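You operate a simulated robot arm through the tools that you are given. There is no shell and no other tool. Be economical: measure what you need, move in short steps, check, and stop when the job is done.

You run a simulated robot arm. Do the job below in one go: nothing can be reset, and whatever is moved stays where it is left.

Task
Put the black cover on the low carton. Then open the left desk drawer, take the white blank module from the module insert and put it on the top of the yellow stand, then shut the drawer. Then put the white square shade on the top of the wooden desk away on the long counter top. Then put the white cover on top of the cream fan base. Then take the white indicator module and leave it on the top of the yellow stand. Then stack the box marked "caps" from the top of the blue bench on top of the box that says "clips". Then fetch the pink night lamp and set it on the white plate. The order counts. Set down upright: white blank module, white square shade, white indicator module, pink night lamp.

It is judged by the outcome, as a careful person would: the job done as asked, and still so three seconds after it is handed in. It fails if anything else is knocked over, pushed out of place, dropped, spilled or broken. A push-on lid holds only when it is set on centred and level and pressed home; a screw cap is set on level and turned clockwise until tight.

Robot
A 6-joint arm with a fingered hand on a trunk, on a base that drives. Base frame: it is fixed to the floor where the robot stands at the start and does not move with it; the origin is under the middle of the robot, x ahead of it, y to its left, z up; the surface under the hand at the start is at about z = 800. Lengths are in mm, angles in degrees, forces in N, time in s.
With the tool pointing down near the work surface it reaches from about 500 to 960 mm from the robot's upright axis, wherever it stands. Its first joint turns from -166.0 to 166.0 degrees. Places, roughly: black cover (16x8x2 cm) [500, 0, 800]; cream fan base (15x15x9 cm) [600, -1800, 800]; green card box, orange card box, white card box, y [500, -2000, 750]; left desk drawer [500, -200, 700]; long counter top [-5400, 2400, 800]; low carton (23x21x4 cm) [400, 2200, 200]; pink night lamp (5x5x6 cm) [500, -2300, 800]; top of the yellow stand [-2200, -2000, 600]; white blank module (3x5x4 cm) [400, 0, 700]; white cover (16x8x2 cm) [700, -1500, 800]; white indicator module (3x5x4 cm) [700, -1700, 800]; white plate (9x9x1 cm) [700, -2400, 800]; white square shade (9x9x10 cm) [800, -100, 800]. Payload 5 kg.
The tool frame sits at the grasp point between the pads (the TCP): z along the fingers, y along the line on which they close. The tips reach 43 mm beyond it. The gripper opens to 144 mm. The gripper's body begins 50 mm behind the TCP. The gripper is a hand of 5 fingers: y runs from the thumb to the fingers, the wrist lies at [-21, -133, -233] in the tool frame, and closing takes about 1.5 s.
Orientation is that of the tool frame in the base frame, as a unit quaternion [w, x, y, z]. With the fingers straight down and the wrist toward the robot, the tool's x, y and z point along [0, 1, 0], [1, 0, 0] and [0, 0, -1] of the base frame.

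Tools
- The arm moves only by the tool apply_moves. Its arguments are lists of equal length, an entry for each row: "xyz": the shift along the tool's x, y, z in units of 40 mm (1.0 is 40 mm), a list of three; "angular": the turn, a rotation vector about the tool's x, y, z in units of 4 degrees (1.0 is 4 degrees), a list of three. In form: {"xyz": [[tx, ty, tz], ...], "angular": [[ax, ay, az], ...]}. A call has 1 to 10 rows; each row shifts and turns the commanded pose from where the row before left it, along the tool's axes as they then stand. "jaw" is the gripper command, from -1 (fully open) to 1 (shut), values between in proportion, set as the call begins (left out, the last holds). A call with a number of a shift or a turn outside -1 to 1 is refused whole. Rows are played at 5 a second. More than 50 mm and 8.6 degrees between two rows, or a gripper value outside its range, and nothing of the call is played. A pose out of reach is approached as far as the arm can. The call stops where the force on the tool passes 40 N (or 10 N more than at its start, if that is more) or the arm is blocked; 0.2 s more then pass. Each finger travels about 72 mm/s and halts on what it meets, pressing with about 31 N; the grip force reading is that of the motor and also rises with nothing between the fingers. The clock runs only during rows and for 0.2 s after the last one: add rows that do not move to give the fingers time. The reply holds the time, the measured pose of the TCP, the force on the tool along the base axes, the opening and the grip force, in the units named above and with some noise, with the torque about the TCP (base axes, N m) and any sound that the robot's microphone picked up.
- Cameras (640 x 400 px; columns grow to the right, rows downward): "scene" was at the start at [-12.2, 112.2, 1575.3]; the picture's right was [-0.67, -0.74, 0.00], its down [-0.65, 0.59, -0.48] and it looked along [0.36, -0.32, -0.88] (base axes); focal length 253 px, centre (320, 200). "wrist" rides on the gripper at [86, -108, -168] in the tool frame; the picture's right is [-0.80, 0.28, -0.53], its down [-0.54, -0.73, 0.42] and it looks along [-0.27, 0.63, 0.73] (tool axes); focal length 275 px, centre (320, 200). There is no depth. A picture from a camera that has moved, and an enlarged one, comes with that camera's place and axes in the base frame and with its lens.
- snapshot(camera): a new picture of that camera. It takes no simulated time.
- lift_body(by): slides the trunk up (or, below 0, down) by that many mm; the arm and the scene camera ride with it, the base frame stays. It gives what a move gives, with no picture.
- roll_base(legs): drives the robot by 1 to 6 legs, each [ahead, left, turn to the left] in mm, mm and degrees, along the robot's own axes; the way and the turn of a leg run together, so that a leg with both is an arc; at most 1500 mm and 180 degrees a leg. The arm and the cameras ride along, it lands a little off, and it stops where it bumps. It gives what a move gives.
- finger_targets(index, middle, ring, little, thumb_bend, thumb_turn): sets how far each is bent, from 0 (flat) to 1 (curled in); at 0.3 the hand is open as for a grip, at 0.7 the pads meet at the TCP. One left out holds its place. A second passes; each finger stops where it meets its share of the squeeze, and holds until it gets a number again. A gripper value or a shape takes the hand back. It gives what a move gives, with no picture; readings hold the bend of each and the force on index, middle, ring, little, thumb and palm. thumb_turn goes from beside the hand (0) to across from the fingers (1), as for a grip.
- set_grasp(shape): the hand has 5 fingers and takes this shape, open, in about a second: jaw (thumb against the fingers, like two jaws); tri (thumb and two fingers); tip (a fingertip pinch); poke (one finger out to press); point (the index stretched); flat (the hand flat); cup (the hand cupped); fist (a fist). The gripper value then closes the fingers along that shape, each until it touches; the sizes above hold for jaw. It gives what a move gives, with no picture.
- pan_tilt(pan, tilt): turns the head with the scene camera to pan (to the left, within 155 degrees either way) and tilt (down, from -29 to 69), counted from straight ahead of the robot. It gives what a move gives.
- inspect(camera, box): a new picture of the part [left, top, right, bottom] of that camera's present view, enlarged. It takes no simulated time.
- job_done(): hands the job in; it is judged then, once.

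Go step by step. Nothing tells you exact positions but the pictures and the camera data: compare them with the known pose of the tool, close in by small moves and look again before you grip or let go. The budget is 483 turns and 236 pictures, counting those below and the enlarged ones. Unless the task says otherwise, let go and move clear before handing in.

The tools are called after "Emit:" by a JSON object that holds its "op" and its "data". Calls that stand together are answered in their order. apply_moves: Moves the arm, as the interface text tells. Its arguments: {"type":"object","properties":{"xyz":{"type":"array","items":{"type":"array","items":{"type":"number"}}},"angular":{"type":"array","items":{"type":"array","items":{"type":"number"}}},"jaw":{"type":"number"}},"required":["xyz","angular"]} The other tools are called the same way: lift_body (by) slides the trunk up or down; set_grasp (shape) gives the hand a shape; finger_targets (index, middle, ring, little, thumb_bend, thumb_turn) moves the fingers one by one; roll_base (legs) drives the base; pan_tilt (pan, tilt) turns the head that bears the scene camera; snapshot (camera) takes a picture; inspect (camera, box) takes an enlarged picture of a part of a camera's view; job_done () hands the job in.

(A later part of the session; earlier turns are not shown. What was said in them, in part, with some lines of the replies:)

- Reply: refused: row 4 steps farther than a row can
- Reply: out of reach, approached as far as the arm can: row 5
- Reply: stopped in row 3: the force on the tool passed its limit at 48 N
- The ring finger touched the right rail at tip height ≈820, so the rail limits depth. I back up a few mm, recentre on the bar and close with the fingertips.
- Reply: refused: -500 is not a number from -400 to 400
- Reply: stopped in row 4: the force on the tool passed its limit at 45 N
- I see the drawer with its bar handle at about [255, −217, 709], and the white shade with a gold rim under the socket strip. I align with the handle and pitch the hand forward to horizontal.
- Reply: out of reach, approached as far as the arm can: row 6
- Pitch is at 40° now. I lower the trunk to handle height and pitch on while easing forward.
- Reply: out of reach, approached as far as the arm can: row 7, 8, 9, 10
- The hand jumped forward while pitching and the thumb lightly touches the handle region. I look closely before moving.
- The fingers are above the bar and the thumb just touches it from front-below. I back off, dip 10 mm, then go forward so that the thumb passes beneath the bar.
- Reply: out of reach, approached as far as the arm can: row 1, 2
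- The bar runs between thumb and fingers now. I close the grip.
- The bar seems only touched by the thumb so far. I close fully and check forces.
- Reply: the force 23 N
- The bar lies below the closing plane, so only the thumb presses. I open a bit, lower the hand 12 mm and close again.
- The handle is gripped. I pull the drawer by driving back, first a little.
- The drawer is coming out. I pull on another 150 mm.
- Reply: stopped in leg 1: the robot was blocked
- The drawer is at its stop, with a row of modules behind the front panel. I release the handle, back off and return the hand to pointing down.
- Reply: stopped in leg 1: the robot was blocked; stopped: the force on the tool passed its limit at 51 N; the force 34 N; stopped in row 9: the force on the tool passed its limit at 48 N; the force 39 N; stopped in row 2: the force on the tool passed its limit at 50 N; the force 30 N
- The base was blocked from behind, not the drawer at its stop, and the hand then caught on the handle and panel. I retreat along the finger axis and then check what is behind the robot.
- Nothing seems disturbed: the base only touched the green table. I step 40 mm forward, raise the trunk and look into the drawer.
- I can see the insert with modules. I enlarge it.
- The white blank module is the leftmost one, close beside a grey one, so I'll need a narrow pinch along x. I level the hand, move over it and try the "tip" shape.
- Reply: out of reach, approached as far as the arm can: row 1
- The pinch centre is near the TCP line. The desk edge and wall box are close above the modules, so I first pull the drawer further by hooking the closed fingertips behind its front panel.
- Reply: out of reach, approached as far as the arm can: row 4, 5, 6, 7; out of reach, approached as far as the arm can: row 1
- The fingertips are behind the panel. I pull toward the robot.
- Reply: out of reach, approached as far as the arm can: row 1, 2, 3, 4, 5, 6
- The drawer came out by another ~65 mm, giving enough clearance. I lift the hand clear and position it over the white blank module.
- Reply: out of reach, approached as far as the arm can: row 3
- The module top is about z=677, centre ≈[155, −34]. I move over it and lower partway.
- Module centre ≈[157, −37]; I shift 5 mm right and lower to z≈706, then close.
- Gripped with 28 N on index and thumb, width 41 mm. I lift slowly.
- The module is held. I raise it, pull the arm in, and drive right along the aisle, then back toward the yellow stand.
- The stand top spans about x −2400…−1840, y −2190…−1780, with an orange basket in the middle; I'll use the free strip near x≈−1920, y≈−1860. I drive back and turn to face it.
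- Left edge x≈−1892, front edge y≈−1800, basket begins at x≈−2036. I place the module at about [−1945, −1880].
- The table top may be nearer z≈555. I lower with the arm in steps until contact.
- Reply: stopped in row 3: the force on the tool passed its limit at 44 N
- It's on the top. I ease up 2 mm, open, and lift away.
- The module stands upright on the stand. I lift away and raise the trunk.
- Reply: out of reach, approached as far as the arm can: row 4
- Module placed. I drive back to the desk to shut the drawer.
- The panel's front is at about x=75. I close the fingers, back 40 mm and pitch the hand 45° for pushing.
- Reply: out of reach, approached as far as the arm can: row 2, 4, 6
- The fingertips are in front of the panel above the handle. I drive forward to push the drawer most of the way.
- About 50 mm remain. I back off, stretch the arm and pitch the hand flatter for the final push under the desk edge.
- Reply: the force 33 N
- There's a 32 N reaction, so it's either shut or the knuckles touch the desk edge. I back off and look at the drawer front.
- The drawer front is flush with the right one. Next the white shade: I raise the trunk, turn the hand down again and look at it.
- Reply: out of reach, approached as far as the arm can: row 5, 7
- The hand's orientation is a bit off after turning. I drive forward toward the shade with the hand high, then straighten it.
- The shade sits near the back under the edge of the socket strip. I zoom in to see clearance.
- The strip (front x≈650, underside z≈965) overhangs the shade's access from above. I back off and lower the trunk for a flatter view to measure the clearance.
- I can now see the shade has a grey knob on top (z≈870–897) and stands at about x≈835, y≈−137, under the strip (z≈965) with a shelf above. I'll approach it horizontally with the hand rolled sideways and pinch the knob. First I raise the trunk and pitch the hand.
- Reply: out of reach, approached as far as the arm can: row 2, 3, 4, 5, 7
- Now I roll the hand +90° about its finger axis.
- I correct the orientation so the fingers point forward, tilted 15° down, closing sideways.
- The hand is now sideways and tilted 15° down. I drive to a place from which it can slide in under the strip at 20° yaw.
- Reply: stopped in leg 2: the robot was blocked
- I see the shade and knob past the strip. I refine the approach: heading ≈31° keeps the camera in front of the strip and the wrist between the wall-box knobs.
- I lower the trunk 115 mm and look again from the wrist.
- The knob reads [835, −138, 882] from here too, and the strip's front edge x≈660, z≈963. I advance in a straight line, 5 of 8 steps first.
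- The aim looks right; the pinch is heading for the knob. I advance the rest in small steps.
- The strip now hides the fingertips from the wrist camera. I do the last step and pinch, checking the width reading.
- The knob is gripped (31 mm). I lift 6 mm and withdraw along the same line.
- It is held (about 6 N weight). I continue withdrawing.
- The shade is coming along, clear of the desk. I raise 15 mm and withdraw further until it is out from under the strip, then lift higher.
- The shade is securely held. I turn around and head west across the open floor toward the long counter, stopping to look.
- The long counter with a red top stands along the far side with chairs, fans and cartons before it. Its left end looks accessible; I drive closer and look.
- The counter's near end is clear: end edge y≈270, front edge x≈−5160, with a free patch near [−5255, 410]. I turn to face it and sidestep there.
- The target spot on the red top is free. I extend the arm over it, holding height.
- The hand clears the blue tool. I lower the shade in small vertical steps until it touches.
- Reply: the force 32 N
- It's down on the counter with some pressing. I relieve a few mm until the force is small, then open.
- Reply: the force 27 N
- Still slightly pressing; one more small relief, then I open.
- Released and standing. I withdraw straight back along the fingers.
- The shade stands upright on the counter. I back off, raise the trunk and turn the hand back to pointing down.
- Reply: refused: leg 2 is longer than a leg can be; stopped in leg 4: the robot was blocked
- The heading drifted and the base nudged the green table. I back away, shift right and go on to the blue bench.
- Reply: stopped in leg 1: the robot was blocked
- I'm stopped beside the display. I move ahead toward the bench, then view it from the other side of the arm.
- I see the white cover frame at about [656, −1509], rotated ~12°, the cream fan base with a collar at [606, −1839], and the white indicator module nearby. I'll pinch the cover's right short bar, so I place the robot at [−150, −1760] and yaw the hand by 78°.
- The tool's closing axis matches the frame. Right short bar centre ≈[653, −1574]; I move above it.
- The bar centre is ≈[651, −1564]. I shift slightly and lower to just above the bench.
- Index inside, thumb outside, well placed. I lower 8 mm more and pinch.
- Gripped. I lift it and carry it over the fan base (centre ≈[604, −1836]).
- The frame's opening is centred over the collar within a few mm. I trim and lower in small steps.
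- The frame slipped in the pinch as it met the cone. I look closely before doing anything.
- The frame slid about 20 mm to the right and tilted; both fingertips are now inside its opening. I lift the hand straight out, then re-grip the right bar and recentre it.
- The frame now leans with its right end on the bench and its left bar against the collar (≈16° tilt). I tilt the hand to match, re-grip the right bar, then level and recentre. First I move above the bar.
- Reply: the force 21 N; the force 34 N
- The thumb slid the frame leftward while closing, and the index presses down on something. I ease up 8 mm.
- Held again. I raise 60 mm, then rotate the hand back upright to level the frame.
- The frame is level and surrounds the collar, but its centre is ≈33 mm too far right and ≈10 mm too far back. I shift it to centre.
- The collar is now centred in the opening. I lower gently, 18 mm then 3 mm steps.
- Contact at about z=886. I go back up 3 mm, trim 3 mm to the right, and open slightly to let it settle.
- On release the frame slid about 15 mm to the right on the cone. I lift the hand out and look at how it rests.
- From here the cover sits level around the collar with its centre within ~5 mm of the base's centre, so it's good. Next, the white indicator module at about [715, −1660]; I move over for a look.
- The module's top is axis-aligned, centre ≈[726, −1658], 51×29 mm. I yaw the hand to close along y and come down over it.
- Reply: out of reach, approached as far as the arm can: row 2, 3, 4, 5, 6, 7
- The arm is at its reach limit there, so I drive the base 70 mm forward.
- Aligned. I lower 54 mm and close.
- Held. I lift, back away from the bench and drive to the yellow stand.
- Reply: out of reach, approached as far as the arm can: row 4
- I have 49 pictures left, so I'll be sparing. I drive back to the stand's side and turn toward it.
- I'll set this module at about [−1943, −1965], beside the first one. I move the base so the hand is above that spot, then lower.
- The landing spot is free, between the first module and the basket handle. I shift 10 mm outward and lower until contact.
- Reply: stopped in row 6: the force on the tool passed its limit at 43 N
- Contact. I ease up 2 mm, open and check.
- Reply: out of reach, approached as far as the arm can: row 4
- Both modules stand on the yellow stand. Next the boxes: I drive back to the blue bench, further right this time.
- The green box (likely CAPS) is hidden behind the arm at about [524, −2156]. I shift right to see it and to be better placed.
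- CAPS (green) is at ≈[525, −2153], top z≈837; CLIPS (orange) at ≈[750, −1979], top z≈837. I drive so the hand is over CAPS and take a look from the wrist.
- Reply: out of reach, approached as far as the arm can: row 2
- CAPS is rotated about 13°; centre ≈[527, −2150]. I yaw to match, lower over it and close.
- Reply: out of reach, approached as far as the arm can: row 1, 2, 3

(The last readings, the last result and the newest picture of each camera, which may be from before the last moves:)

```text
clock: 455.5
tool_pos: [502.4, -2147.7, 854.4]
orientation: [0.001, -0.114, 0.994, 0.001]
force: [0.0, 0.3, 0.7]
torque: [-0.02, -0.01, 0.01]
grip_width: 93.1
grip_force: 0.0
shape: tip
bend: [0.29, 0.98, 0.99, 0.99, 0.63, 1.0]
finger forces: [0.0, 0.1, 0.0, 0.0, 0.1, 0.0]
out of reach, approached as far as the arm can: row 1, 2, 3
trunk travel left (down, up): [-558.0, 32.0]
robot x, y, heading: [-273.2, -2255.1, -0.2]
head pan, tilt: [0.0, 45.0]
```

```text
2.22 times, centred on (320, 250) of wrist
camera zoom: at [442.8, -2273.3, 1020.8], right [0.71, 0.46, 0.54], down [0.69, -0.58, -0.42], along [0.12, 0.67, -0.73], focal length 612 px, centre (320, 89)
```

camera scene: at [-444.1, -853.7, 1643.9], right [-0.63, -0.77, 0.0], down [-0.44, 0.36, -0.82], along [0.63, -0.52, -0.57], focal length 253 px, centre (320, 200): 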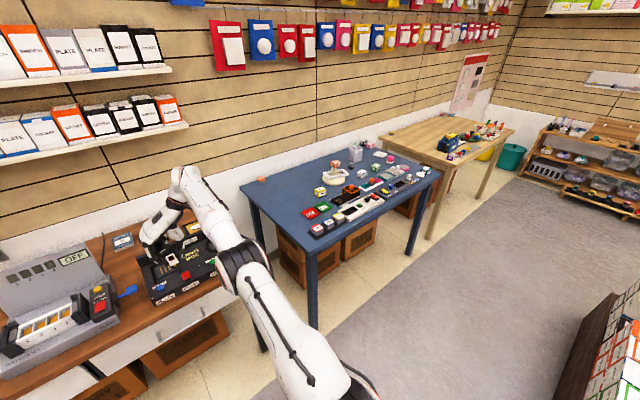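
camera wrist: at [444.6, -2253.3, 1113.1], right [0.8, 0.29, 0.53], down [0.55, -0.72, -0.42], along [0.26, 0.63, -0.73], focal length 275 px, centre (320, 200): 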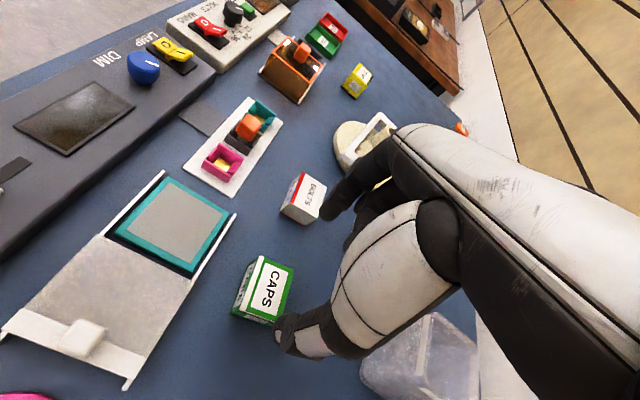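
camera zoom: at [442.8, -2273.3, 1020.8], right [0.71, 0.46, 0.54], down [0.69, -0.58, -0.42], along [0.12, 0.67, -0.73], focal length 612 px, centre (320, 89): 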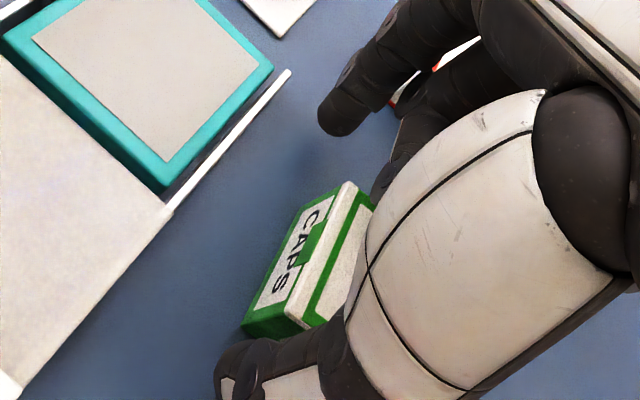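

The arm clipped short in x by 25 mm; I drive the base 25 mm ahead, and then close.

Emit:
{"op": "roll_base", "data": {"legs": [[25, 0, 0]]}}

Emit:
{"op": "apply_moves", "data": {"xyz": [[0, 0, 0], [0, 0, 0], [0, 0, 0], [0, 0, 0], [0, 0, 0], [0, 0, 0]], "angular": [[0, 0, 0], [0, 0, 0], [0, 0, 0], [0, 0, 0], [0, 0, 0], [0, 0, 0]], "jaw": 1}}

Emit:
{"op": "inspect", "data": {"camera": "wrist", "box": [200, 160, 440, 340]}}

```text
clock: 456.3
tool_pos: [526.7, -2147.3, 853.8]
orientation: [0.001, -0.114, 0.993, 0.001]
force: [0.9, 0.2, -0.1]
torque: [-0.01, 0.04, -0.01]
grip_width: 93.4
grip_force: 0.1
shape: tip
bend: [0.29, 0.98, 0.99, 0.99, 0.63, 1.0]
finger forces: [0.0, 0.0, 0.0, 0.1, 0.0, 0.0]
trunk travel left (down, up): [-558.0, 32.0]
robot x, y, heading: [-246.8, -2255.8, 0.1]
head pan, tilt: [0.0, 45.0]
```

```text
clock: 457.7
tool_pos: [526.7, -2148.3, 852.1]
orientation: [0.001, -0.114, 0.993, 0.001]
force: [0.0, -0.4, 0.1]
torque: [0.0, 0.0, -0.04]
grip_width: 52.5
grip_force: 30.7
shape: tip
bend: [0.73, 1.0, 1.0, 1.0, 0.73, 1.0]
finger forces: [27.7, 0.0, 0.0, 0.0, 27.8, 0.0]
trunk travel left (down, up): [-558.0, 32.0]
robot x, y, heading: [-248.9, -2256.6, -0.1]
head pan, tilt: [0.0, 45.0]
```

```text
2.22 times, centred on (320, 250) of wrist
camera zoom: at [467.6, -2273.4, 1020.9], right [0.71, 0.46, 0.54], down [0.69, -0.58, -0.42], along [0.12, 0.67, -0.73], focal length 612 px, centre (320, 89)
```

zoom: 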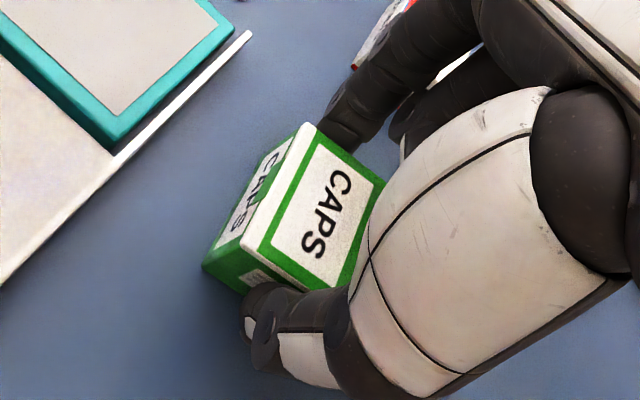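

Gripped. I lift 120 mm, slide left past the tub, then forward over CLIPS.

Emit:
{"op": "apply_moves", "data": {"xyz": [[0, 0, -1], [0, 0, -1], [0, 0, -1]], "angular": [[0, 0, 0], [0, 0, 0], [0, 0, 0]]}}

Emit:
{"op": "roll_base", "data": {"legs": [[0, 170, 0], [150, 0, 0]]}}

Emit:
{"op": "snapshot", "data": {"camera": "wrist"}}

```text
clock: 458.5
tool_pos: [526.5, -2149.4, 973.2]
orientation: [0.001, -0.114, 0.993, 0.0]
force: [0.0, 0.0, -1.5]
torque: [0.0, 0.0, -0.01]
grip_width: 52.7
grip_force: 30.9
shape: tip
bend: [0.73, 1.0, 1.0, 1.0, 0.73, 1.0]
finger forces: [27.8, 0.0, 0.1, 0.0, 27.8, 0.0]
trunk travel left (down, up): [-558.0, 32.0]
robot x, y, heading: [-247.6, -2259.6, -0.1]
head pan, tilt: [0.0, 45.0]
```

```text
clock: 460.9
tool_pos: [680.9, -1986.5, 972.4]
orientation: [0.001, -0.113, 0.994, 0.0]
force: [0.0, -0.6, -0.1]
torque: [0.02, 0.02, 0.0]
grip_width: 52.6
grip_force: 31.2
shape: tip
bend: [0.73, 1.0, 1.0, 1.0, 0.73, 1.0]
finger forces: [27.9, 0.1, 0.0, 0.0, 27.9, 0.0]
trunk travel left (down, up): [-558.0, 32.0]
robot x, y, heading: [-95.0, -2093.0, -0.1]
head pan, tilt: [0.0, 45.0]
```

```text
41 pictures are left
camera wrist: at [622.2, -2111.2, 1139.9], right [0.71, 0.45, 0.54], down [0.69, -0.59, -0.42], along [0.12, 0.67, -0.73], focal length 275 px, centre (320, 200)
```

wrist: 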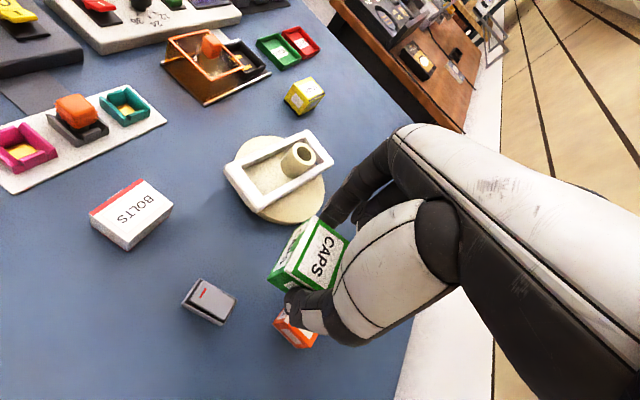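

The cover on the fan base still sits well. I check CLIPS with the scene camera.

Emit:
{"op": "inspect", "data": {"camera": "scene", "box": [270, 140, 410, 230]}}

```text
4.44 times, centred on (340, 185) of scene
camera zoom: at [-71.0, -1934.2, 1629.1], right [-0.01, -1.0, 0.0], down [-0.71, 0.0, -0.71], along [0.71, 0.0, -0.71], focal length 1123 px, centre (231, 267)
```

zoom: 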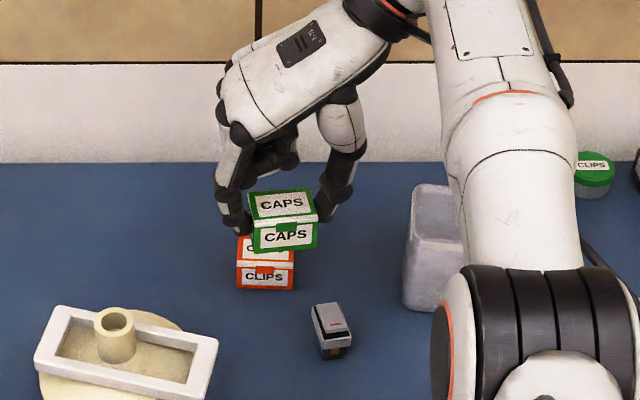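

CLIPS centre ≈[751, −1969], square to the bench. I drive 45 mm ahead, turn the box square and move over it.

Emit:
{"op": "roll_base", "data": {"legs": [[50, 10, 0]]}}

Emit:
{"op": "apply_moves", "data": {"xyz": [[0, 0, 0], [0, 0, 0], [0, 0, 0], [0, 0, 0], [0, 0, 0]], "angular": [[0, 0, 0.8], [0, 0, 0.8], [0, 0, 0.8], [0, 0, 0.8], [0, 0, 0]]}}

```text
clock: 461.9
tool_pos: [733.4, -1975.9, 972.4]
orientation: [0.0, -0.113, 0.994, 0.001]
force: [0.2, -0.2, -0.5]
torque: [0.01, 0.01, -0.01]
grip_width: 52.4
grip_force: 30.8
shape: tip
bend: [0.73, 1.0, 1.0, 1.0, 0.73, 1.0]
finger forces: [27.9, 0.1, 0.0, 0.0, 27.9, 0.0]
trunk travel left (down, up): [-558.0, 32.0]
robot x, y, heading: [-40.5, -2082.2, -0.1]
head pan, tilt: [0.0, 45.0]
```

```text
clock: 463.1
tool_pos: [756.9, -1976.2, 974.8]
orientation: [0.0, -0.002, 1.0, 0.002]
force: [0.5, -0.5, -0.8]
torque: [-0.01, 0.01, 0.0]
grip_width: 52.8
grip_force: 31.0
shape: tip
bend: [0.73, 1.0, 1.0, 1.0, 0.73, 1.0]
finger forces: [27.9, 0.1, 0.0, 0.1, 27.8, 0.0]
out of reach, approached as far as the arm can: row 1, 2, 3, 4
trunk travel left (down, up): [-558.0, 32.0]
robot x, y, heading: [-44.9, -2081.0, -0.2]
head pan, tilt: [0.0, 45.0]
```

Emit:
{"op": "apply_moves", "data": {"xyz": [[0.15, 0.18, 0.5], [0, 0, 0.9]], "angular": [[0, 0, 0], [0, 0, 0]]}}

Emit:
{"op": "inspect", "data": {"camera": "scene", "box": [270, 140, 410, 230]}}

Emit:
{"op": "inspect", "data": {"camera": "wrist", "box": [200, 160, 440, 340]}}

```text
clock: 463.7
tool_pos: [761.5, -1969.9, 917.6]
orientation: [0.0, -0.002, 1.0, 0.001]
force: [0.2, -0.4, -0.5]
torque: [0.0, 0.01, -0.01]
grip_width: 52.5
grip_force: 31.0
shape: tip
bend: [0.73, 1.0, 1.0, 1.0, 0.73, 1.0]
finger forces: [27.9, 0.1, 0.0, 0.0, 27.8, 0.1]
out of reach, approached as far as the arm can: row 1
trunk travel left (down, up): [-558.0, 32.0]
robot x, y, heading: [-41.3, -2082.6, -0.2]
head pan, tilt: [0.0, 45.0]
```

```text
4.44 times, centred on (340, 185) of scene
camera zoom: at [-20.6, -1924.5, 1629.2], right [-0.01, -1.0, 0.0], down [-0.71, 0.0, -0.71], along [0.71, 0.0, -0.71], focal length 1123 px, centre (231, 267)
```

zoom: 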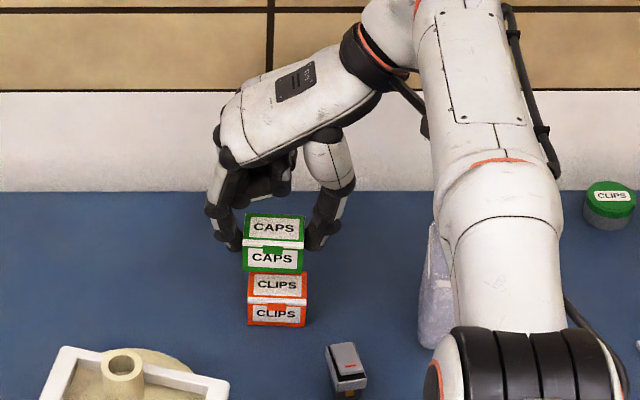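

```text
2.22 times, centred on (320, 250) of wrist
camera zoom: at [675.2, -2079.7, 1084.5], right [0.8, 0.29, 0.53], down [0.54, -0.72, -0.42], along [0.27, 0.63, -0.73], focal length 612 px, centre (320, 89)
```

zoom: 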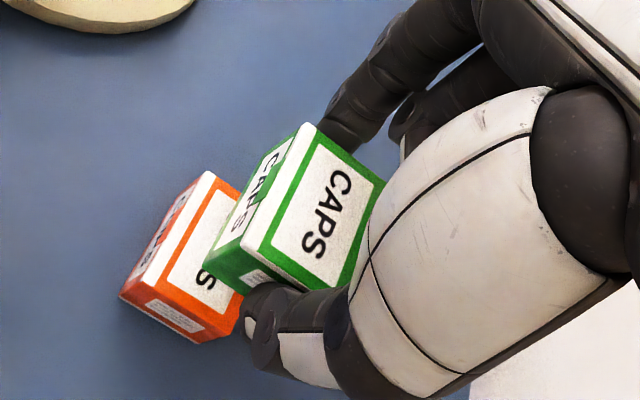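

CAPS sits 10 mm too far back over CLIPS. I trim with the base and lower.

Emit:
{"op": "roll_base", "data": {"legs": [[-10, -4, 0]]}}

Emit:
{"op": "apply_moves", "data": {"xyz": [[0, 0, 0.3], [0, 0, 0.15], [0, 0, 0]], "angular": [[0, 0, 0], [0, 0, 0], [0, 0, 0]]}}

Emit:
{"op": "inspect", "data": {"camera": "scene", "box": [290, 170, 370, 220]}}

```text
clock: 464.4
tool_pos: [750.2, -1974.4, 916.8]
orientation: [0.0, -0.001, 1.0, 0.001]
force: [-0.4, 0.2, -1.0]
torque: [-0.01, -0.05, 0.04]
grip_width: 52.7
grip_force: 30.8
shape: tip
bend: [0.73, 1.0, 1.0, 1.0, 0.73, 1.0]
finger forces: [27.9, 0.0, 0.1, 0.0, 27.9, 0.0]
trunk travel left (down, up): [-558.0, 32.0]
robot x, y, heading: [-55.0, -2083.7, -0.2]
head pan, tilt: [0.0, 45.0]
```

```text
clock: 465.2
tool_pos: [751.2, -1974.7, 899.7]
orientation: [0.0, -0.002, 1.0, 0.0]
force: [0.2, -0.8, -0.7]
torque: [-0.01, -0.01, -0.04]
grip_width: 52.7
grip_force: 31.2
shape: tip
bend: [0.73, 1.0, 1.0, 1.0, 0.73, 1.0]
finger forces: [27.9, 0.0, 0.0, 0.0, 27.8, 0.0]
trunk travel left (down, up): [-558.0, 32.0]
robot x, y, heading: [-51.7, -2086.1, -0.4]
head pan, tilt: [0.0, 45.0]
```

```text
8.00 times, centred on (330, 195) of scene
camera zoom: at [-30.8, -1928.7, 1629.1], right [0.0, -1.0, 0.0], down [-0.71, 0.0, -0.71], along [0.71, 0.0, -0.71], focal length 2022 px, centre (240, 240)
```

zoom: 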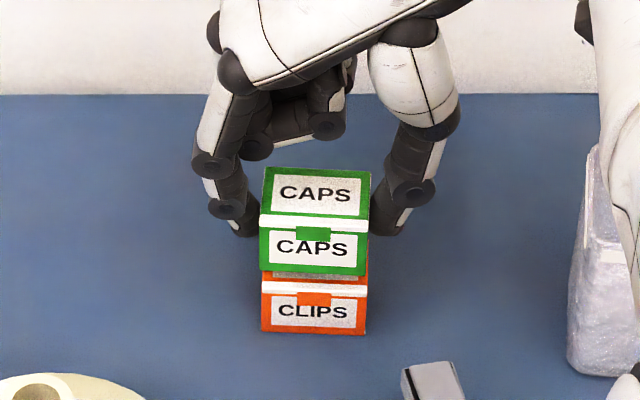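

Well aligned. I lower the last millimetres until contact.

Emit:
{"op": "apply_moves", "data": {"xyz": [[0, 0, 0.1], [0, 0, 0.08], [0, 0, 0]], "angular": [[0, 0, 0], [0, 0, 0], [0, 0, 0]]}}

Emit:
{"op": "apply_moves", "data": {"xyz": [[0, 0, 0.06], [0, 0, 0]], "angular": [[0, 0, 0], [0, 0, 0]]}}

```text
clock: 466.0
tool_pos: [750.8, -1973.3, 891.1]
orientation: [0.001, -0.001, 1.0, 0.001]
force: [-0.9, -0.8, 0.4]
torque: [0.01, 0.01, -0.01]
grip_width: 52.4
grip_force: 31.0
shape: tip
bend: [0.73, 1.0, 1.0, 1.0, 0.73, 1.0]
finger forces: [27.7, 0.1, 0.0, 0.0, 27.8, 0.1]
trunk travel left (down, up): [-558.0, 32.0]
robot x, y, heading: [-57.0, -2088.7, -0.3]
head pan, tilt: [0.0, 45.0]
```

```text
clock: 466.6
tool_pos: [751.2, -1973.5, 888.7]
orientation: [0.0, -0.002, 1.0, 0.001]
force: [-0.1, -0.3, -0.1]
torque: [0.03, 0.0, -0.03]
grip_width: 52.6
grip_force: 30.8
shape: tip
bend: [0.73, 1.0, 1.0, 1.0, 0.73, 1.0]
finger forces: [28.0, 0.0, 0.1, 0.1, 27.8, 0.1]
trunk travel left (down, up): [-558.0, 32.0]
robot x, y, heading: [-51.8, -2085.4, -0.3]
head pan, tilt: [0.0, 45.0]
```

Emit:
{"op": "apply_moves", "data": {"xyz": [[0, 0, 0.07], [0, 0, 0]], "angular": [[0, 0, 0], [0, 0, 0]]}}

Emit:
{"op": "apply_moves", "data": {"xyz": [[0, 0, 0.07], [0, 0, 0]], "angular": [[0, 0, 0], [0, 0, 0]]}}

```text
clock: 467.2
tool_pos: [751.3, -1973.8, 888.9]
orientation: [0.001, -0.001, 1.0, 0.0]
force: [-0.5, 0.2, 8.6]
torque: [0.03, 0.02, 0.0]
grip_width: 52.6
grip_force: 31.2
shape: tip
bend: [0.74, 1.0, 1.0, 1.0, 0.73, 1.0]
finger forces: [29.0, 0.1, 0.0, 0.0, 29.0, 0.0]
trunk travel left (down, up): [-558.0, 32.0]
robot x, y, heading: [-53.6, -2083.1, -0.5]
head pan, tilt: [0.0, 45.0]
```

```text
clock: 467.8
tool_pos: [750.3, -1974.7, 887.7]
orientation: [0.001, -0.002, 1.0, 0.001]
force: [-0.1, -0.1, 21.7]
torque: [0.03, 0.01, -0.04]
grip_width: 53.7
grip_force: 31.0
shape: tip
bend: [0.74, 1.0, 1.0, 1.0, 0.74, 1.0]
finger forces: [31.5, 0.0, 0.0, 0.0, 31.3, 0.0]
trunk travel left (down, up): [-558.0, 32.0]
robot x, y, heading: [-56.2, -2086.5, -0.3]
head pan, tilt: [0.0, 45.0]
```

Contact. I relieve it and open moderately, then lift away.

Emit:
{"op": "apply_moves", "data": {"xyz": [[0, 0, -0.11], [0, 0, 0]], "angular": [[0, 0, 0], [0, 0, 0]]}}

Emit:
{"op": "apply_moves", "data": {"xyz": [[0, 0, 0], [0, 0, 0], [0, 0, 0], [0, 0, 0]], "angular": [[0, 0, 0], [0, 0, 0], [0, 0, 0], [0, 0, 0]], "jaw": -0.1}}

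Emit:
{"op": "apply_moves", "data": {"xyz": [[0, 0, -0.4], [0, 0, -0.8], [0, 0, -1]], "angular": [[0, 0, 0], [0, 0, 0], [0, 0, 0]]}}

Emit:
{"op": "inspect", "data": {"camera": "scene", "box": [270, 140, 410, 230]}}

```text
clock: 468.4
tool_pos: [749.8, -1975.5, 888.2]
orientation: [-0.001, -0.002, 1.0, 0.0]
force: [2.4, 2.6, 9.3]
torque: [0.19, -0.04, -0.05]
grip_width: 53.5
grip_force: 30.9
shape: tip
bend: [0.74, 1.0, 1.0, 1.0, 0.73, 1.0]
finger forces: [31.8, 0.0, 0.1, 0.1, 29.4, 0.0]
trunk travel left (down, up): [-558.0, 32.0]
robot x, y, heading: [-52.8, -2085.1, -0.5]
head pan, tilt: [0.0, 45.0]
```

```text
clock: 469.4
tool_pos: [750.3, -1974.0, 888.0]
orientation: [-0.002, -0.001, 1.0, 0.001]
force: [-0.3, 0.4, 0.1]
torque: [0.01, 0.04, -0.01]
grip_width: 78.7
grip_force: 0.0
shape: tip
bend: [0.73, 0.98, 0.99, 0.99, 0.68, 1.0]
finger forces: [0.0, 0.0, 0.0, 0.0, 0.1, 0.0]
trunk travel left (down, up): [-558.0, 32.0]
robot x, y, heading: [-50.8, -2087.1, -0.0]
head pan, tilt: [0.0, 45.0]
```

```text
clock: 470.2
tool_pos: [750.4, -1972.3, 976.7]
orientation: [0.001, -0.001, 1.0, 0.001]
force: [-0.4, 0.0, 0.2]
torque: [-0.01, -0.03, 0.01]
grip_width: 78.7
grip_force: 0.0
shape: tip
bend: [0.73, 0.98, 0.99, 0.99, 0.68, 1.0]
finger forces: [0.1, 0.1, 0.0, 0.0, 0.0, 0.1]
trunk travel left (down, up): [-558.0, 32.0]
robot x, y, heading: [-49.8, -2084.0, -0.1]
head pan, tilt: [0.0, 45.0]
```

```text
4.44 times, centred on (340, 185) of scene
camera zoom: at [-31.5, -1928.7, 1629.1], right [0.0, -1.0, 0.0], down [-0.71, 0.0, -0.71], along [0.71, 0.0, -0.71], focal length 1123 px, centre (231, 267)
```

zoom: 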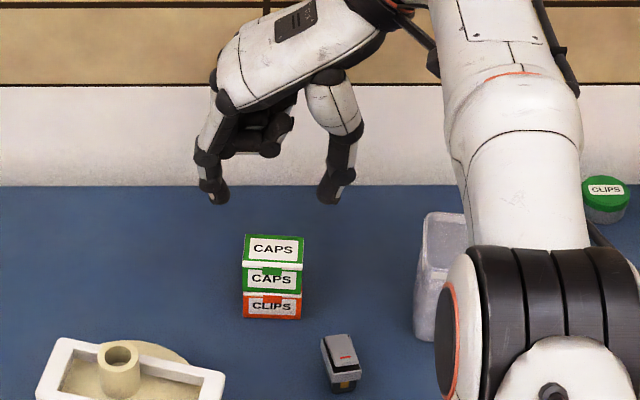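

CAPS is stacked on CLIPS. Now the pink night lamp at ≈[528, −2315] and the white square plate at ≈[663, −2376]. I move back and right over the lamp.

Emit:
{"op": "roll_base", "data": {"legs": [[-222, 0, 0], [0, -343, 0]]}}

Emit:
{"op": "snapshot", "data": {"camera": "wrist"}}

```text
clock: 473.7
tool_pos: [535.1, -2305.7, 978.6]
orientation: [0.0, -0.008, 1.0, 0.0]
force: [0.9, -1.0, 0.0]
torque: [-0.02, 0.01, 0.01]
grip_width: 78.9
grip_force: 0.0
shape: tip
bend: [0.73, 0.98, 0.99, 0.99, 0.68, 1.0]
finger forces: [0.0, 0.0, 0.1, 0.1, 0.0, 0.0]
trunk travel left (down, up): [-558.0, 32.0]
robot x, y, heading: [-264.9, -2430.3, 0.6]
head pan, tilt: [0.0, 45.0]
```

```text
35 pictures are left
camera wrist: at [450.4, -2415.5, 1144.4], right [0.79, 0.3, 0.54], down [0.55, -0.72, -0.42], along [0.26, 0.63, -0.73], focal length 275 px, centre (320, 200)
```

wrist: 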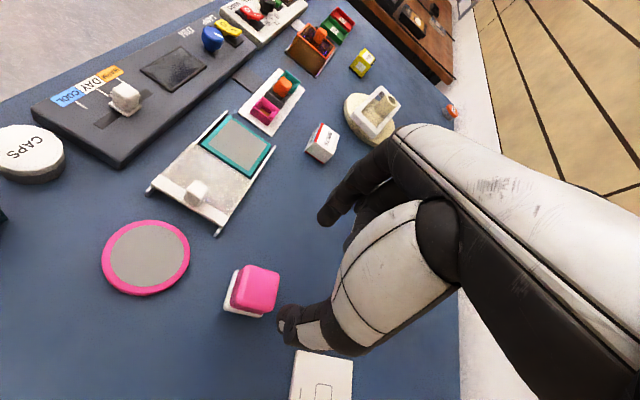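

The lamp's centre is ≈[526, −2318], rotated ≈14°. I yaw to match and descend partway.

Emit:
{"op": "apply_moves", "data": {"xyz": [[0, 0, 0], [0, 0, 0], [0, 0, 0], [0, 0, 0], [0, 0, 0.8], [0, 0, 0.5]], "angular": [[0, 0, -0.9], [0, 0, -0.9], [0, 0, -0.9], [0, 0, -0.8], [0, 0, 0], [0, 0, 0]]}}

```text
clock: 475.1
tool_pos: [506.9, -2303.1, 922.6]
orientation: [0.002, -0.13, 0.992, 0.0]
force: [-0.4, 0.3, -0.3]
torque: [-0.03, -0.02, 0.0]
grip_width: 78.7
grip_force: 0.1
shape: tip
bend: [0.73, 0.98, 0.99, 0.99, 0.68, 1.0]
finger forces: [0.1, 0.0, 0.0, 0.0, 0.0, 0.0]
out of reach, approached as far as the arm can: row 1, 2, 3, 4
trunk travel left (down, up): [-558.0, 32.0]
robot x, y, heading: [-267.6, -2428.1, 0.6]
head pan, tilt: [0.0, 45.0]
```

Emit:
{"op": "roll_base", "data": {"legs": [[19, -15, 0]]}}

Emit:
{"op": "inspect", "data": {"camera": "wrist", "box": [180, 160, 420, 340]}}

```text
clock: 475.9
tool_pos: [525.3, -2319.0, 922.2]
orientation: [0.001, -0.129, 0.992, 0.001]
force: [0.1, -0.8, 0.5]
torque: [0.03, 0.02, -0.02]
grip_width: 78.8
grip_force: 0.2
shape: tip
bend: [0.73, 0.98, 0.99, 0.99, 0.68, 1.0]
finger forces: [0.0, 0.0, 0.1, 0.0, 0.0, 0.0]
trunk travel left (down, up): [-558.0, 32.0]
robot x, y, heading: [-249.6, -2440.5, 0.4]
head pan, tilt: [0.0, 45.0]
```

```text
2.22 times, centred on (300, 250) of wrist
camera zoom: at [470.1, -2446.1, 1089.1], right [0.7, 0.48, 0.54], down [0.71, -0.56, -0.42], along [0.1, 0.68, -0.73], focal length 612 px, centre (364, 89)
```

zoom: 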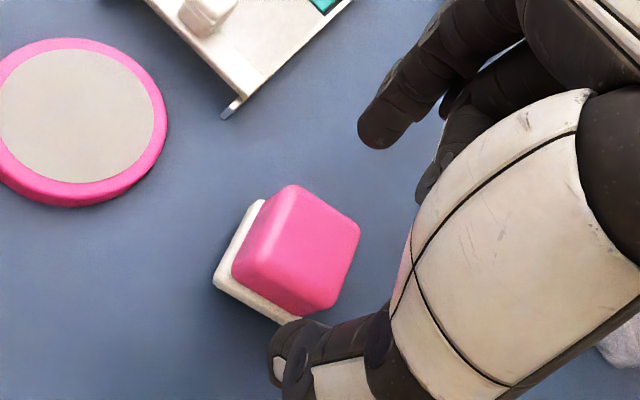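

Aligned over the lamp. I lower 54 mm and close.

Emit:
{"op": "apply_moves", "data": {"xyz": [[0, 0, 0.5], [0, 0, 0.5], [0, 0, 0.35]], "angular": [[0, 0, 0], [0, 0, 0], [0, 0, 0]]}}

Emit:
{"op": "apply_moves", "data": {"xyz": [[0, 0, 0], [0, 0, 0], [0, 0, 0], [0, 0, 0], [0, 0, 0], [0, 0, 0]], "angular": [[0, 0, 0], [0, 0, 0], [0, 0, 0], [0, 0, 0], [0, 0, 0], [0, 0, 0]], "jaw": 1}}

Emit:
{"op": "inspect", "data": {"camera": "wrist", "box": [180, 160, 420, 340]}}

```text
clock: 476.7
tool_pos: [524.7, -2319.1, 868.5]
orientation: [0.001, -0.129, 0.992, 0.0]
force: [0.5, 0.2, 0.7]
torque: [-0.03, 0.01, 0.01]
grip_width: 78.8
grip_force: 0.0
shape: tip
bend: [0.73, 0.98, 0.99, 0.99, 0.68, 1.0]
finger forces: [0.0, 0.1, 0.0, 0.0, 0.0, 0.0]
trunk travel left (down, up): [-558.0, 32.0]
robot x, y, heading: [-245.7, -2439.5, 0.8]
head pan, tilt: [0.0, 45.0]
```

```text
clock: 478.1
tool_pos: [523.6, -2320.5, 867.3]
orientation: [0.001, -0.13, 0.992, 0.0]
force: [-0.2, 0.3, 0.8]
torque: [0.02, -0.01, 0.01]
grip_width: 39.1
grip_force: 30.9
shape: tip
bend: [0.73, 1.0, 1.0, 1.0, 0.74, 1.0]
finger forces: [27.6, 0.0, 0.0, 0.0, 27.5, 0.1]
trunk travel left (down, up): [-558.0, 32.0]
robot x, y, heading: [-248.1, -2444.6, 0.5]
head pan, tilt: [0.0, 45.0]
```

```text
2.22 times, centred on (300, 250) of wrist
camera zoom: at [468.1, -2446.7, 1035.2], right [0.7, 0.48, 0.54], down [0.71, -0.56, -0.42], along [0.1, 0.68, -0.73], focal length 612 px, centre (364, 89)
```

zoom: 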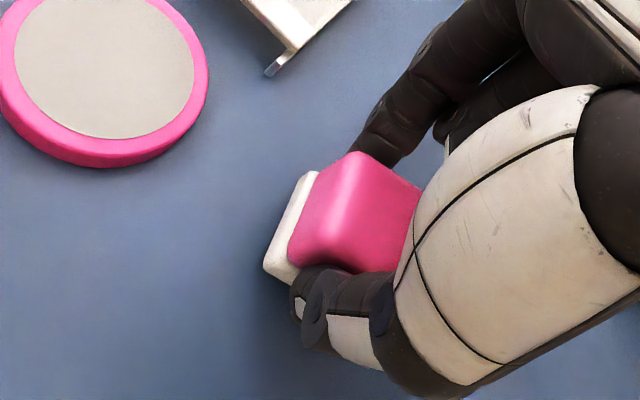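

Held. I lift 90 mm, then move ahead toward the plate and look.

Emit:
{"op": "apply_moves", "data": {"xyz": [[0, 0, -0.5], [0, 0, -0.9], [0, 0, -0.9]], "angular": [[0, 0, 0], [0, 0, 0], [0, 0, 0]]}}

Emit:
{"op": "roll_base", "data": {"legs": [[90, -30, 0]]}}

Emit:
{"op": "inspect", "data": {"camera": "scene", "box": [260, 110, 440, 220]}}

Emit:
{"op": "snapshot", "data": {"camera": "wrist"}}

```text
clock: 478.9
tool_pos: [522.6, -2320.1, 962.0]
orientation: [0.003, -0.13, 0.991, 0.0]
force: [-0.7, -0.4, -0.3]
torque: [-0.02, -0.04, -0.01]
grip_width: 38.9
grip_force: 31.1
shape: tip
bend: [0.73, 1.0, 1.0, 1.0, 0.74, 1.0]
finger forces: [27.6, 0.0, 0.0, 0.0, 27.5, 0.2]
trunk travel left (down, up): [-558.0, 32.0]
robot x, y, heading: [-249.8, -2445.5, 0.5]
head pan, tilt: [0.0, 45.0]
```

```text
clock: 480.1
tool_pos: [614.7, -2348.2, 961.0]
orientation: [0.001, -0.13, 0.992, 0.0]
force: [0.4, 0.0, -1.4]
torque: [0.03, 0.02, -0.04]
grip_width: 39.2
grip_force: 30.9
shape: tip
bend: [0.73, 1.0, 1.0, 1.0, 0.74, 1.0]
finger forces: [27.6, 0.0, 0.0, 0.0, 27.7, 0.0]
trunk travel left (down, up): [-558.0, 32.0]
robot x, y, heading: [-159.4, -2470.4, 0.6]
head pan, tilt: [0.0, 45.0]
```

```text
3.56 times, centred on (350, 165) of scene
camera zoom: at [-137.6, -2316.0, 1629.1], right [0.01, -1.0, 0.0], down [-0.71, -0.01, -0.71], along [0.71, 0.01, -0.71], focal length 899 px, centre (213, 324)
```

zoom: 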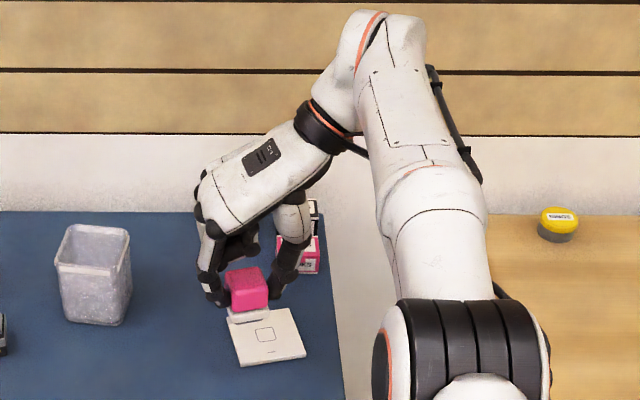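

```text
31 pictures are left
camera wrist: at [558.3, -2475.0, 1128.2], right [0.7, 0.48, 0.54], down [0.71, -0.56, -0.42], along [0.1, 0.68, -0.73], focal length 275 px, centre (320, 200)
```

wrist: 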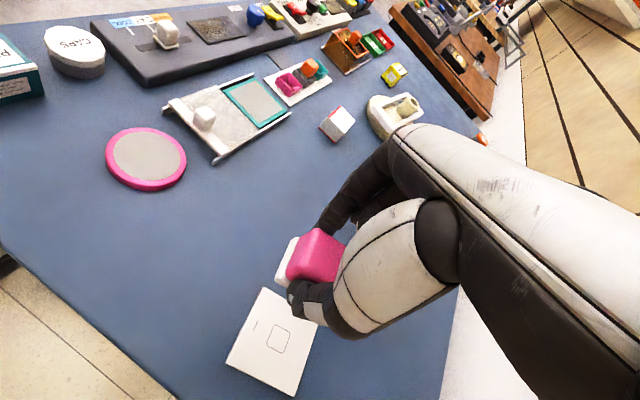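

The plate's centre is ≈[664, −2375], rotated like the lamp. I move over it and lower partway, then check.

Emit:
{"op": "roll_base", "data": {"legs": [[49, -27, 0]]}}

Emit:
{"op": "apply_moves", "data": {"xyz": [[0, 0, 0.8], [0, 0, 0.7]], "angular": [[0, 0, 0], [0, 0, 0]]}}

Emit:
{"op": "inspect", "data": {"camera": "scene", "box": [270, 130, 430, 230]}}

Emit:
{"op": "inspect", "data": {"camera": "wrist", "box": [180, 200, 420, 360]}}

```text
clock: 481.0
tool_pos: [663.1, -2374.7, 959.8]
orientation: [0.001, -0.131, 0.991, 0.0]
force: [0.4, 0.1, 0.0]
torque: [0.04, 0.02, 0.04]
grip_width: 38.9
grip_force: 30.6
shape: tip
bend: [0.73, 1.0, 1.0, 1.0, 0.74, 1.0]
finger forces: [27.7, 0.0, 0.0, 0.1, 27.7, 0.1]
trunk travel left (down, up): [-558.0, 32.0]
robot x, y, heading: [-107.9, -2500.4, 0.4]
head pan, tilt: [0.0, 45.0]
```

```text
clock: 481.6
tool_pos: [663.4, -2374.2, 899.3]
orientation: [0.001, -0.13, 0.991, 0.0]
force: [-0.6, -0.3, -0.5]
torque: [0.01, 0.02, -0.05]
grip_width: 38.7
grip_force: 31.0
shape: tip
bend: [0.73, 1.0, 1.0, 1.0, 0.74, 1.0]
finger forces: [27.7, 0.0, 0.0, 0.0, 27.7, 0.1]
trunk travel left (down, up): [-558.0, 32.0]
robot x, y, heading: [-110.0, -2501.3, 0.6]
head pan, tilt: [0.0, 45.0]
```

```text
4.00 times, centred on (350, 180) of scene
camera zoom: at [-88.4, -2342.1, 1629.2], right [0.01, -1.0, 0.0], down [-0.71, -0.01, -0.71], along [0.71, 0.01, -0.71], focal length 1011 px, centre (200, 280)
```

zoom: 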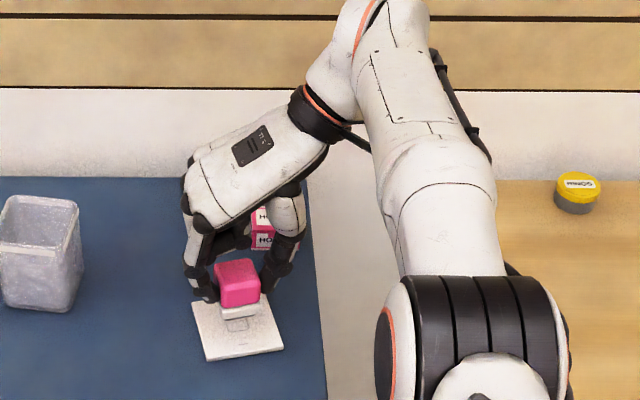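

```text
2.50 times, centred on (300, 280) of wrist
camera zoom: at [607.9, -2502.0, 1066.6], right [0.7, 0.48, 0.54], down [0.71, -0.56, -0.42], along [0.1, 0.67, -0.73], focal length 688 px, centre (370, 0)
```

zoom: 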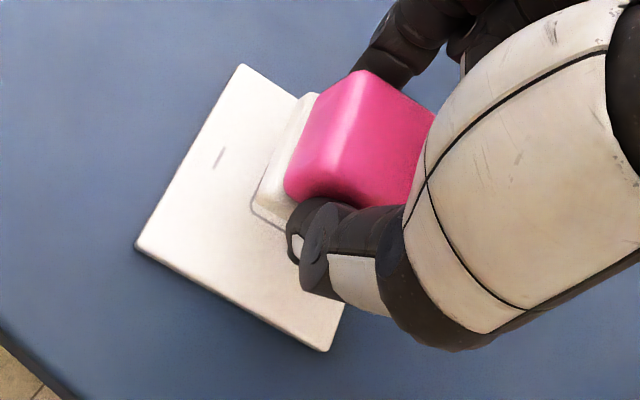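

The lamp is centred over the plate. I lower gently to contact.

Emit:
{"op": "apply_moves", "data": {"xyz": [[0, 0, 0.25], [0, 0, 0.12], [0, 0, 0]], "angular": [[0, 0, 0], [0, 0, 0], [0, 0, 0]]}}

Emit:
{"op": "apply_moves", "data": {"xyz": [[0, 0, 0.08], [0, 0, 0]], "angular": [[0, 0, 0], [0, 0, 0]]}}

Emit:
{"op": "apply_moves", "data": {"xyz": [[0, 0, 0.08], [0, 0, 0]], "angular": [[0, 0, 0], [0, 0, 0]]}}

```text
clock: 482.4
tool_pos: [661.2, -2374.6, 885.2]
orientation: [0.0, -0.131, 0.991, 0.001]
force: [0.4, -0.2, -0.9]
torque: [-0.01, -0.01, -0.03]
grip_width: 39.3
grip_force: 31.3
shape: tip
bend: [0.73, 1.0, 1.0, 1.0, 0.74, 1.0]
finger forces: [27.7, 0.1, 0.0, 0.0, 27.7, 0.0]
trunk travel left (down, up): [-558.0, 32.0]
robot x, y, heading: [-105.7, -2499.1, 0.6]
head pan, tilt: [0.0, 45.0]
```

```text
clock: 483.0
tool_pos: [663.3, -2373.6, 884.7]
orientation: [0.001, -0.131, 0.991, 0.001]
force: [-0.3, 1.0, -0.1]
torque: [-0.01, 0.04, 0.03]
grip_width: 39.1
grip_force: 31.3
shape: tip
bend: [0.73, 1.0, 1.0, 1.0, 0.74, 1.0]
finger forces: [27.6, 0.0, 0.1, 0.0, 27.7, 0.0]
trunk travel left (down, up): [-558.0, 32.0]
robot x, y, heading: [-108.3, -2500.4, 0.7]
head pan, tilt: [0.0, 45.0]
```

```text
clock: 483.6
tool_pos: [662.1, -2372.3, 880.3]
orientation: [0.0, -0.13, 0.991, 0.001]
force: [-0.3, 0.3, -0.1]
torque: [0.03, 0.01, 0.04]
grip_width: 39.1
grip_force: 30.9
shape: tip
bend: [0.73, 1.0, 1.0, 1.0, 0.74, 1.0]
finger forces: [27.8, 0.0, 0.0, 0.1, 27.7, 0.1]
trunk travel left (down, up): [-558.0, 32.0]
robot x, y, heading: [-111.5, -2498.3, 0.7]
head pan, tilt: [0.0, 45.0]
```

Emit:
{"op": "apply_moves", "data": {"xyz": [[0, 0, 0.08], [0, 0, 0]], "angular": [[0, 0, 0], [0, 0, 0]]}}

Emit:
{"op": "apply_moves", "data": {"xyz": [[0, 0, 0.07], [0, 0, 0]], "angular": [[0, 0, 0], [0, 0, 0]]}}

```text
clock: 484.2
tool_pos: [662.5, -2374.0, 877.1]
orientation: [0.001, -0.13, 0.991, 0.0]
force: [0.5, 0.5, -1.1]
torque: [0.0, -0.02, 0.03]
grip_width: 39.1
grip_force: 30.8
shape: tip
bend: [0.73, 1.0, 1.0, 1.0, 0.74, 1.0]
finger forces: [27.7, 0.0, 0.0, 0.1, 27.7, 0.1]
trunk travel left (down, up): [-558.0, 32.0]
robot x, y, heading: [-109.3, -2500.6, 0.7]
head pan, tilt: [0.0, 45.0]
```

```text
clock: 484.8
tool_pos: [662.0, -2372.9, 875.6]
orientation: [0.001, -0.132, 0.991, 0.0]
force: [-0.6, 0.1, 1.4]
torque: [0.03, 0.01, 0.03]
grip_width: 39.2
grip_force: 31.4
shape: tip
bend: [0.73, 1.0, 1.0, 1.0, 0.74, 1.0]
finger forces: [27.7, 0.0, 0.0, 0.1, 28.2, 0.0]
trunk travel left (down, up): [-558.0, 32.0]
robot x, y, heading: [-112.7, -2497.9, 0.5]
head pan, tilt: [0.0, 45.0]
```

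Light contact at z≈876. I open and lift away.

Emit:
{"op": "apply_moves", "data": {"xyz": [[0, 0, 0], [0, 0, 0], [0, 0, 0], [0, 0, 0], [0, 0, 0]], "angular": [[0, 0, 0], [0, 0, 0], [0, 0, 0], [0, 0, 0], [0, 0, 0]], "jaw": -0.05}}

Emit:
{"op": "apply_moves", "data": {"xyz": [[0, 0, -0.4], [0, 0, -0.8], [0, 0, -1]], "angular": [[0, 0, 0], [0, 0, 0], [0, 0, 0]]}}

Emit:
{"op": "snapshot", "data": {"camera": "wrist"}}

Emit:
{"op": "inspect", "data": {"camera": "scene", "box": [270, 130, 430, 230]}}

```text
clock: 486.0
tool_pos: [662.4, -2373.6, 874.4]
orientation: [0.001, -0.13, 0.991, 0.001]
force: [-0.5, 0.7, -0.6]
torque: [0.0, -0.05, 0.02]
grip_width: 75.2
grip_force: 0.0
shape: tip
bend: [0.73, 0.98, 0.99, 0.99, 0.69, 1.0]
finger forces: [0.0, 0.0, 0.0, 0.0, 0.1, 0.0]
trunk travel left (down, up): [-558.0, 32.0]
robot x, y, heading: [-109.1, -2498.0, 0.6]
head pan, tilt: [0.0, 45.0]
```

```text
clock: 486.8
tool_pos: [661.3, -2371.7, 962.8]
orientation: [0.0, -0.132, 0.991, -0.001]
force: [-0.8, 1.0, 0.0]
torque: [-0.02, -0.02, -0.01]
grip_width: 75.1
grip_force: 0.1
shape: tip
bend: [0.73, 0.98, 0.99, 0.99, 0.69, 1.0]
finger forces: [0.0, 0.0, 0.1, 0.0, 0.1, 0.1]
trunk travel left (down, up): [-558.0, 32.0]
robot x, y, heading: [-108.8, -2503.0, 0.5]
head pan, tilt: [0.0, 45.0]
```

```text
28 pictures are left
camera wrist: at [607.6, -2499.4, 1129.6], right [0.7, 0.48, 0.53], down [0.71, -0.56, -0.42], along [0.1, 0.67, -0.73], focal length 275 px, centre (320, 200)
```

wrist: 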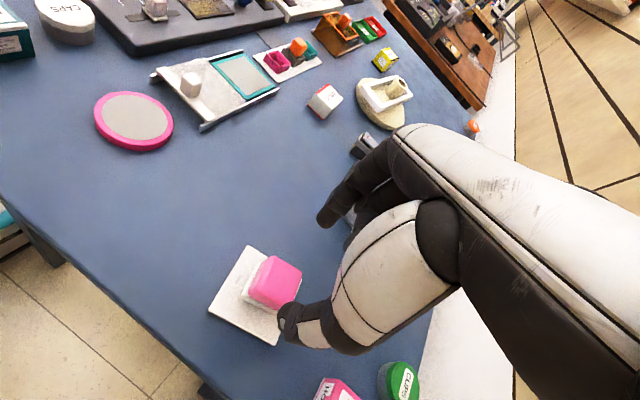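

```text
4.00 times, centred on (350, 180) of scene
camera zoom: at [-89.3, -2342.1, 1629.1], right [0.01, -1.0, 0.0], down [-0.71, -0.01, -0.71], along [0.71, 0.01, -0.71], focal length 1011 px, centre (200, 280)
```

zoom: 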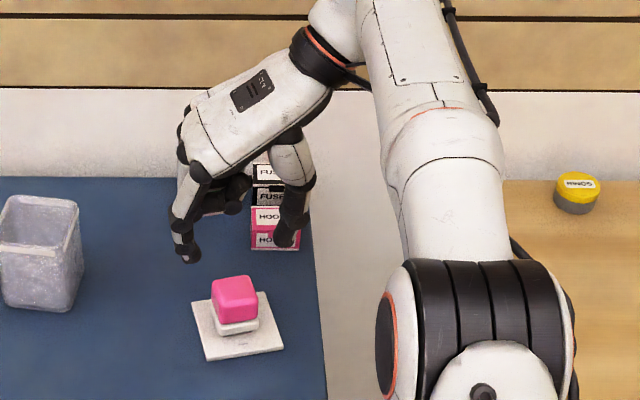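

The lamp stands on the plate. I back away and check the bench and the drawer once more.

Emit:
{"op": "roll_base", "data": {"legs": [[-330, 0, 0]]}}

Emit:
{"op": "pan_tilt", "data": {"pan": 25, "tilt": 38}}

Emit:
{"op": "snapshot", "data": {"camera": "scene"}}

Emit:
{"op": "roll_base", "data": {"legs": [[0, 1300, 0]]}}

Emit:
{"op": "pan_tilt", "data": {"pan": 45, "tilt": 35}}

Emit:
{"op": "snapshot", "data": {"camera": "scene"}}

```text
clock: 489.0
tool_pos: [340.3, -2373.3, 962.7]
orientation: [0.002, -0.131, 0.991, 0.0]
force: [-0.1, -0.2, 0.7]
torque: [0.0, 0.0, 0.01]
grip_width: 75.2
grip_force: 0.1
shape: tip
bend: [0.73, 0.98, 0.99, 0.99, 0.69, 1.0]
finger forces: [0.1, 0.0, 0.0, 0.0, 0.0, 0.0]
trunk travel left (down, up): [-558.0, 32.0]
robot x, y, heading: [-432.2, -2505.1, 0.8]
head pan, tilt: [0.0, 45.0]
```

```text
clock: 489.9
tool_pos: [341.5, -2374.9, 963.2]
orientation: [0.001, -0.131, 0.991, 0.0]
force: [-0.1, 0.0, -1.0]
torque: [0.0, -0.01, -0.02]
grip_width: 75.0
grip_force: 0.0
shape: tip
bend: [0.73, 0.98, 0.99, 0.99, 0.69, 1.0]
finger forces: [0.1, 0.1, 0.1, 0.0, 0.0, 0.0]
trunk travel left (down, up): [-558.0, 32.0]
robot x, y, heading: [-430.8, -2503.1, 0.9]
head pan, tilt: [25.0, 38.0]
```

```text
26 pictures are left
camera scene: at [-414.9, -2309.6, 1639.4], right [0.43, -0.9, 0.0], down [-0.56, -0.27, -0.79], along [0.71, 0.34, -0.62], focal length 253 px, centre (320, 200)
```

scene: 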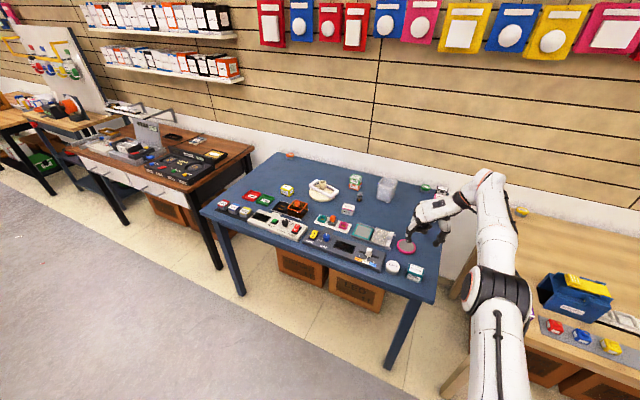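

```text
clock: 496.4
tool_pos: [336.2, -1075.1, 963.7]
orientation: [0.001, -0.122, 0.992, 0.0]
force: [0.3, 0.8, 0.3]
torque: [0.0, -0.01, 0.0]
grip_width: 75.1
grip_force: 0.1
shape: tip
bend: [0.73, 0.98, 0.99, 0.99, 0.69, 1.0]
finger forces: [0.0, 0.0, 0.0, 0.1, 0.1, 0.1]
trunk travel left (down, up): [-558.0, 32.0]
robot x, y, heading: [-436.5, -1190.1, -0.3]
head pan, tilt: [25.0, 38.0]
```

```text
clock: 497.3
tool_pos: [336.7, -1075.0, 962.4]
orientation: [0.001, -0.124, 0.992, 0.0]
force: [-0.5, 0.1, -0.3]
torque: [0.03, 0.01, 0.01]
grip_width: 75.1
grip_force: 0.2
shape: tip
bend: [0.73, 0.98, 0.99, 0.99, 0.69, 1.0]
finger forces: [0.0, 0.0, 0.0, 0.0, 0.1, 0.0]
trunk travel left (down, up): [-558.0, 32.0]
robot x, y, heading: [-435.6, -1196.3, -0.1]
head pan, tilt: [45.0, 35.0]
```

```text
25 pictures are left
camera scene: at [-434.1, -972.0, 1643.9], right [0.7, -0.71, 0.0], down [-0.41, -0.4, -0.82], along [0.58, 0.58, -0.57], focal length 253 px, centre (320, 200)
```

scene: 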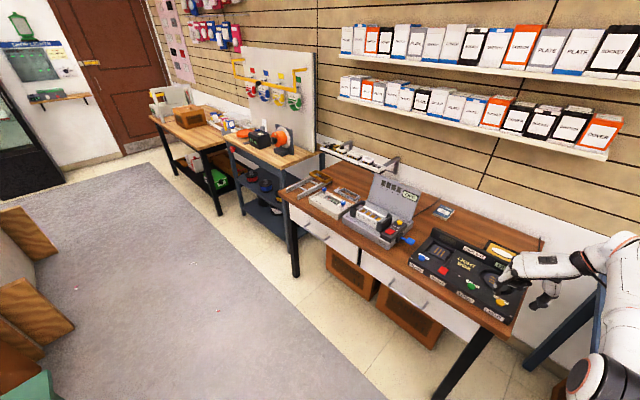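

Emit:
{"op": "inspect", "data": {"camera": "scene", "box": [270, 170, 470, 330]}}

```text
2.50 times, centred on (370, 250) of scene
camera zoom: at [-434.1, -972.0, 1643.9], right [0.7, -0.71, 0.0], down [-0.41, -0.4, -0.82], along [0.58, 0.58, -0.57], focal length 632 px, centre (195, 75)
```

zoom: 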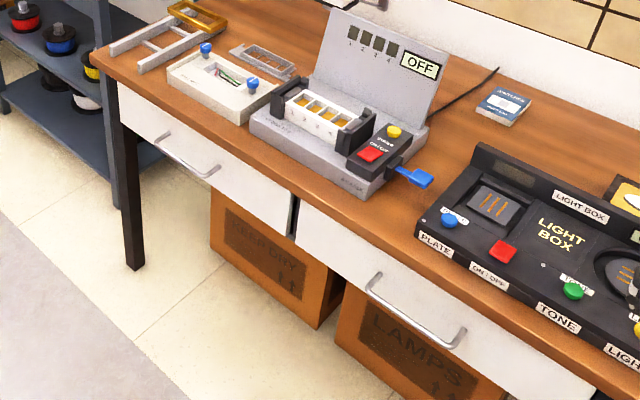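

The drawer is shut flush and the bench looks as asked, so I hand the job in.

Emit:
{"op": "job_done", "data": {}}

```text
The job is handed in.
```

All seven steps were carried out in the order you gave, and the job is handed in.

- **Black cover:** it lies flat inside the low carton.
- **Left drawer and white blank module:** the module stands upright on the yellow stand, and the drawer is shut, flush with the one beside it.
- **White square shade:** it stands upright on the near end of the long counter top.
- **White cover:** it rests around the fan base's collar, about level and within roughly 5 mm of centre. It slipped in the grip on the first try, so I re-gripped it and set it again.
- **White indicator module:** it stands upright on the yellow stand, next to the blank one.
- **Boxes:** the box marked "CAPS" is stacked squarely on the "CLIPS" box.
- **Pink night lamp:** it stands upright on the white plate.

The base bumped the green table three times while driving. Nothing on it looked moved in the pictures I took after the first bump.
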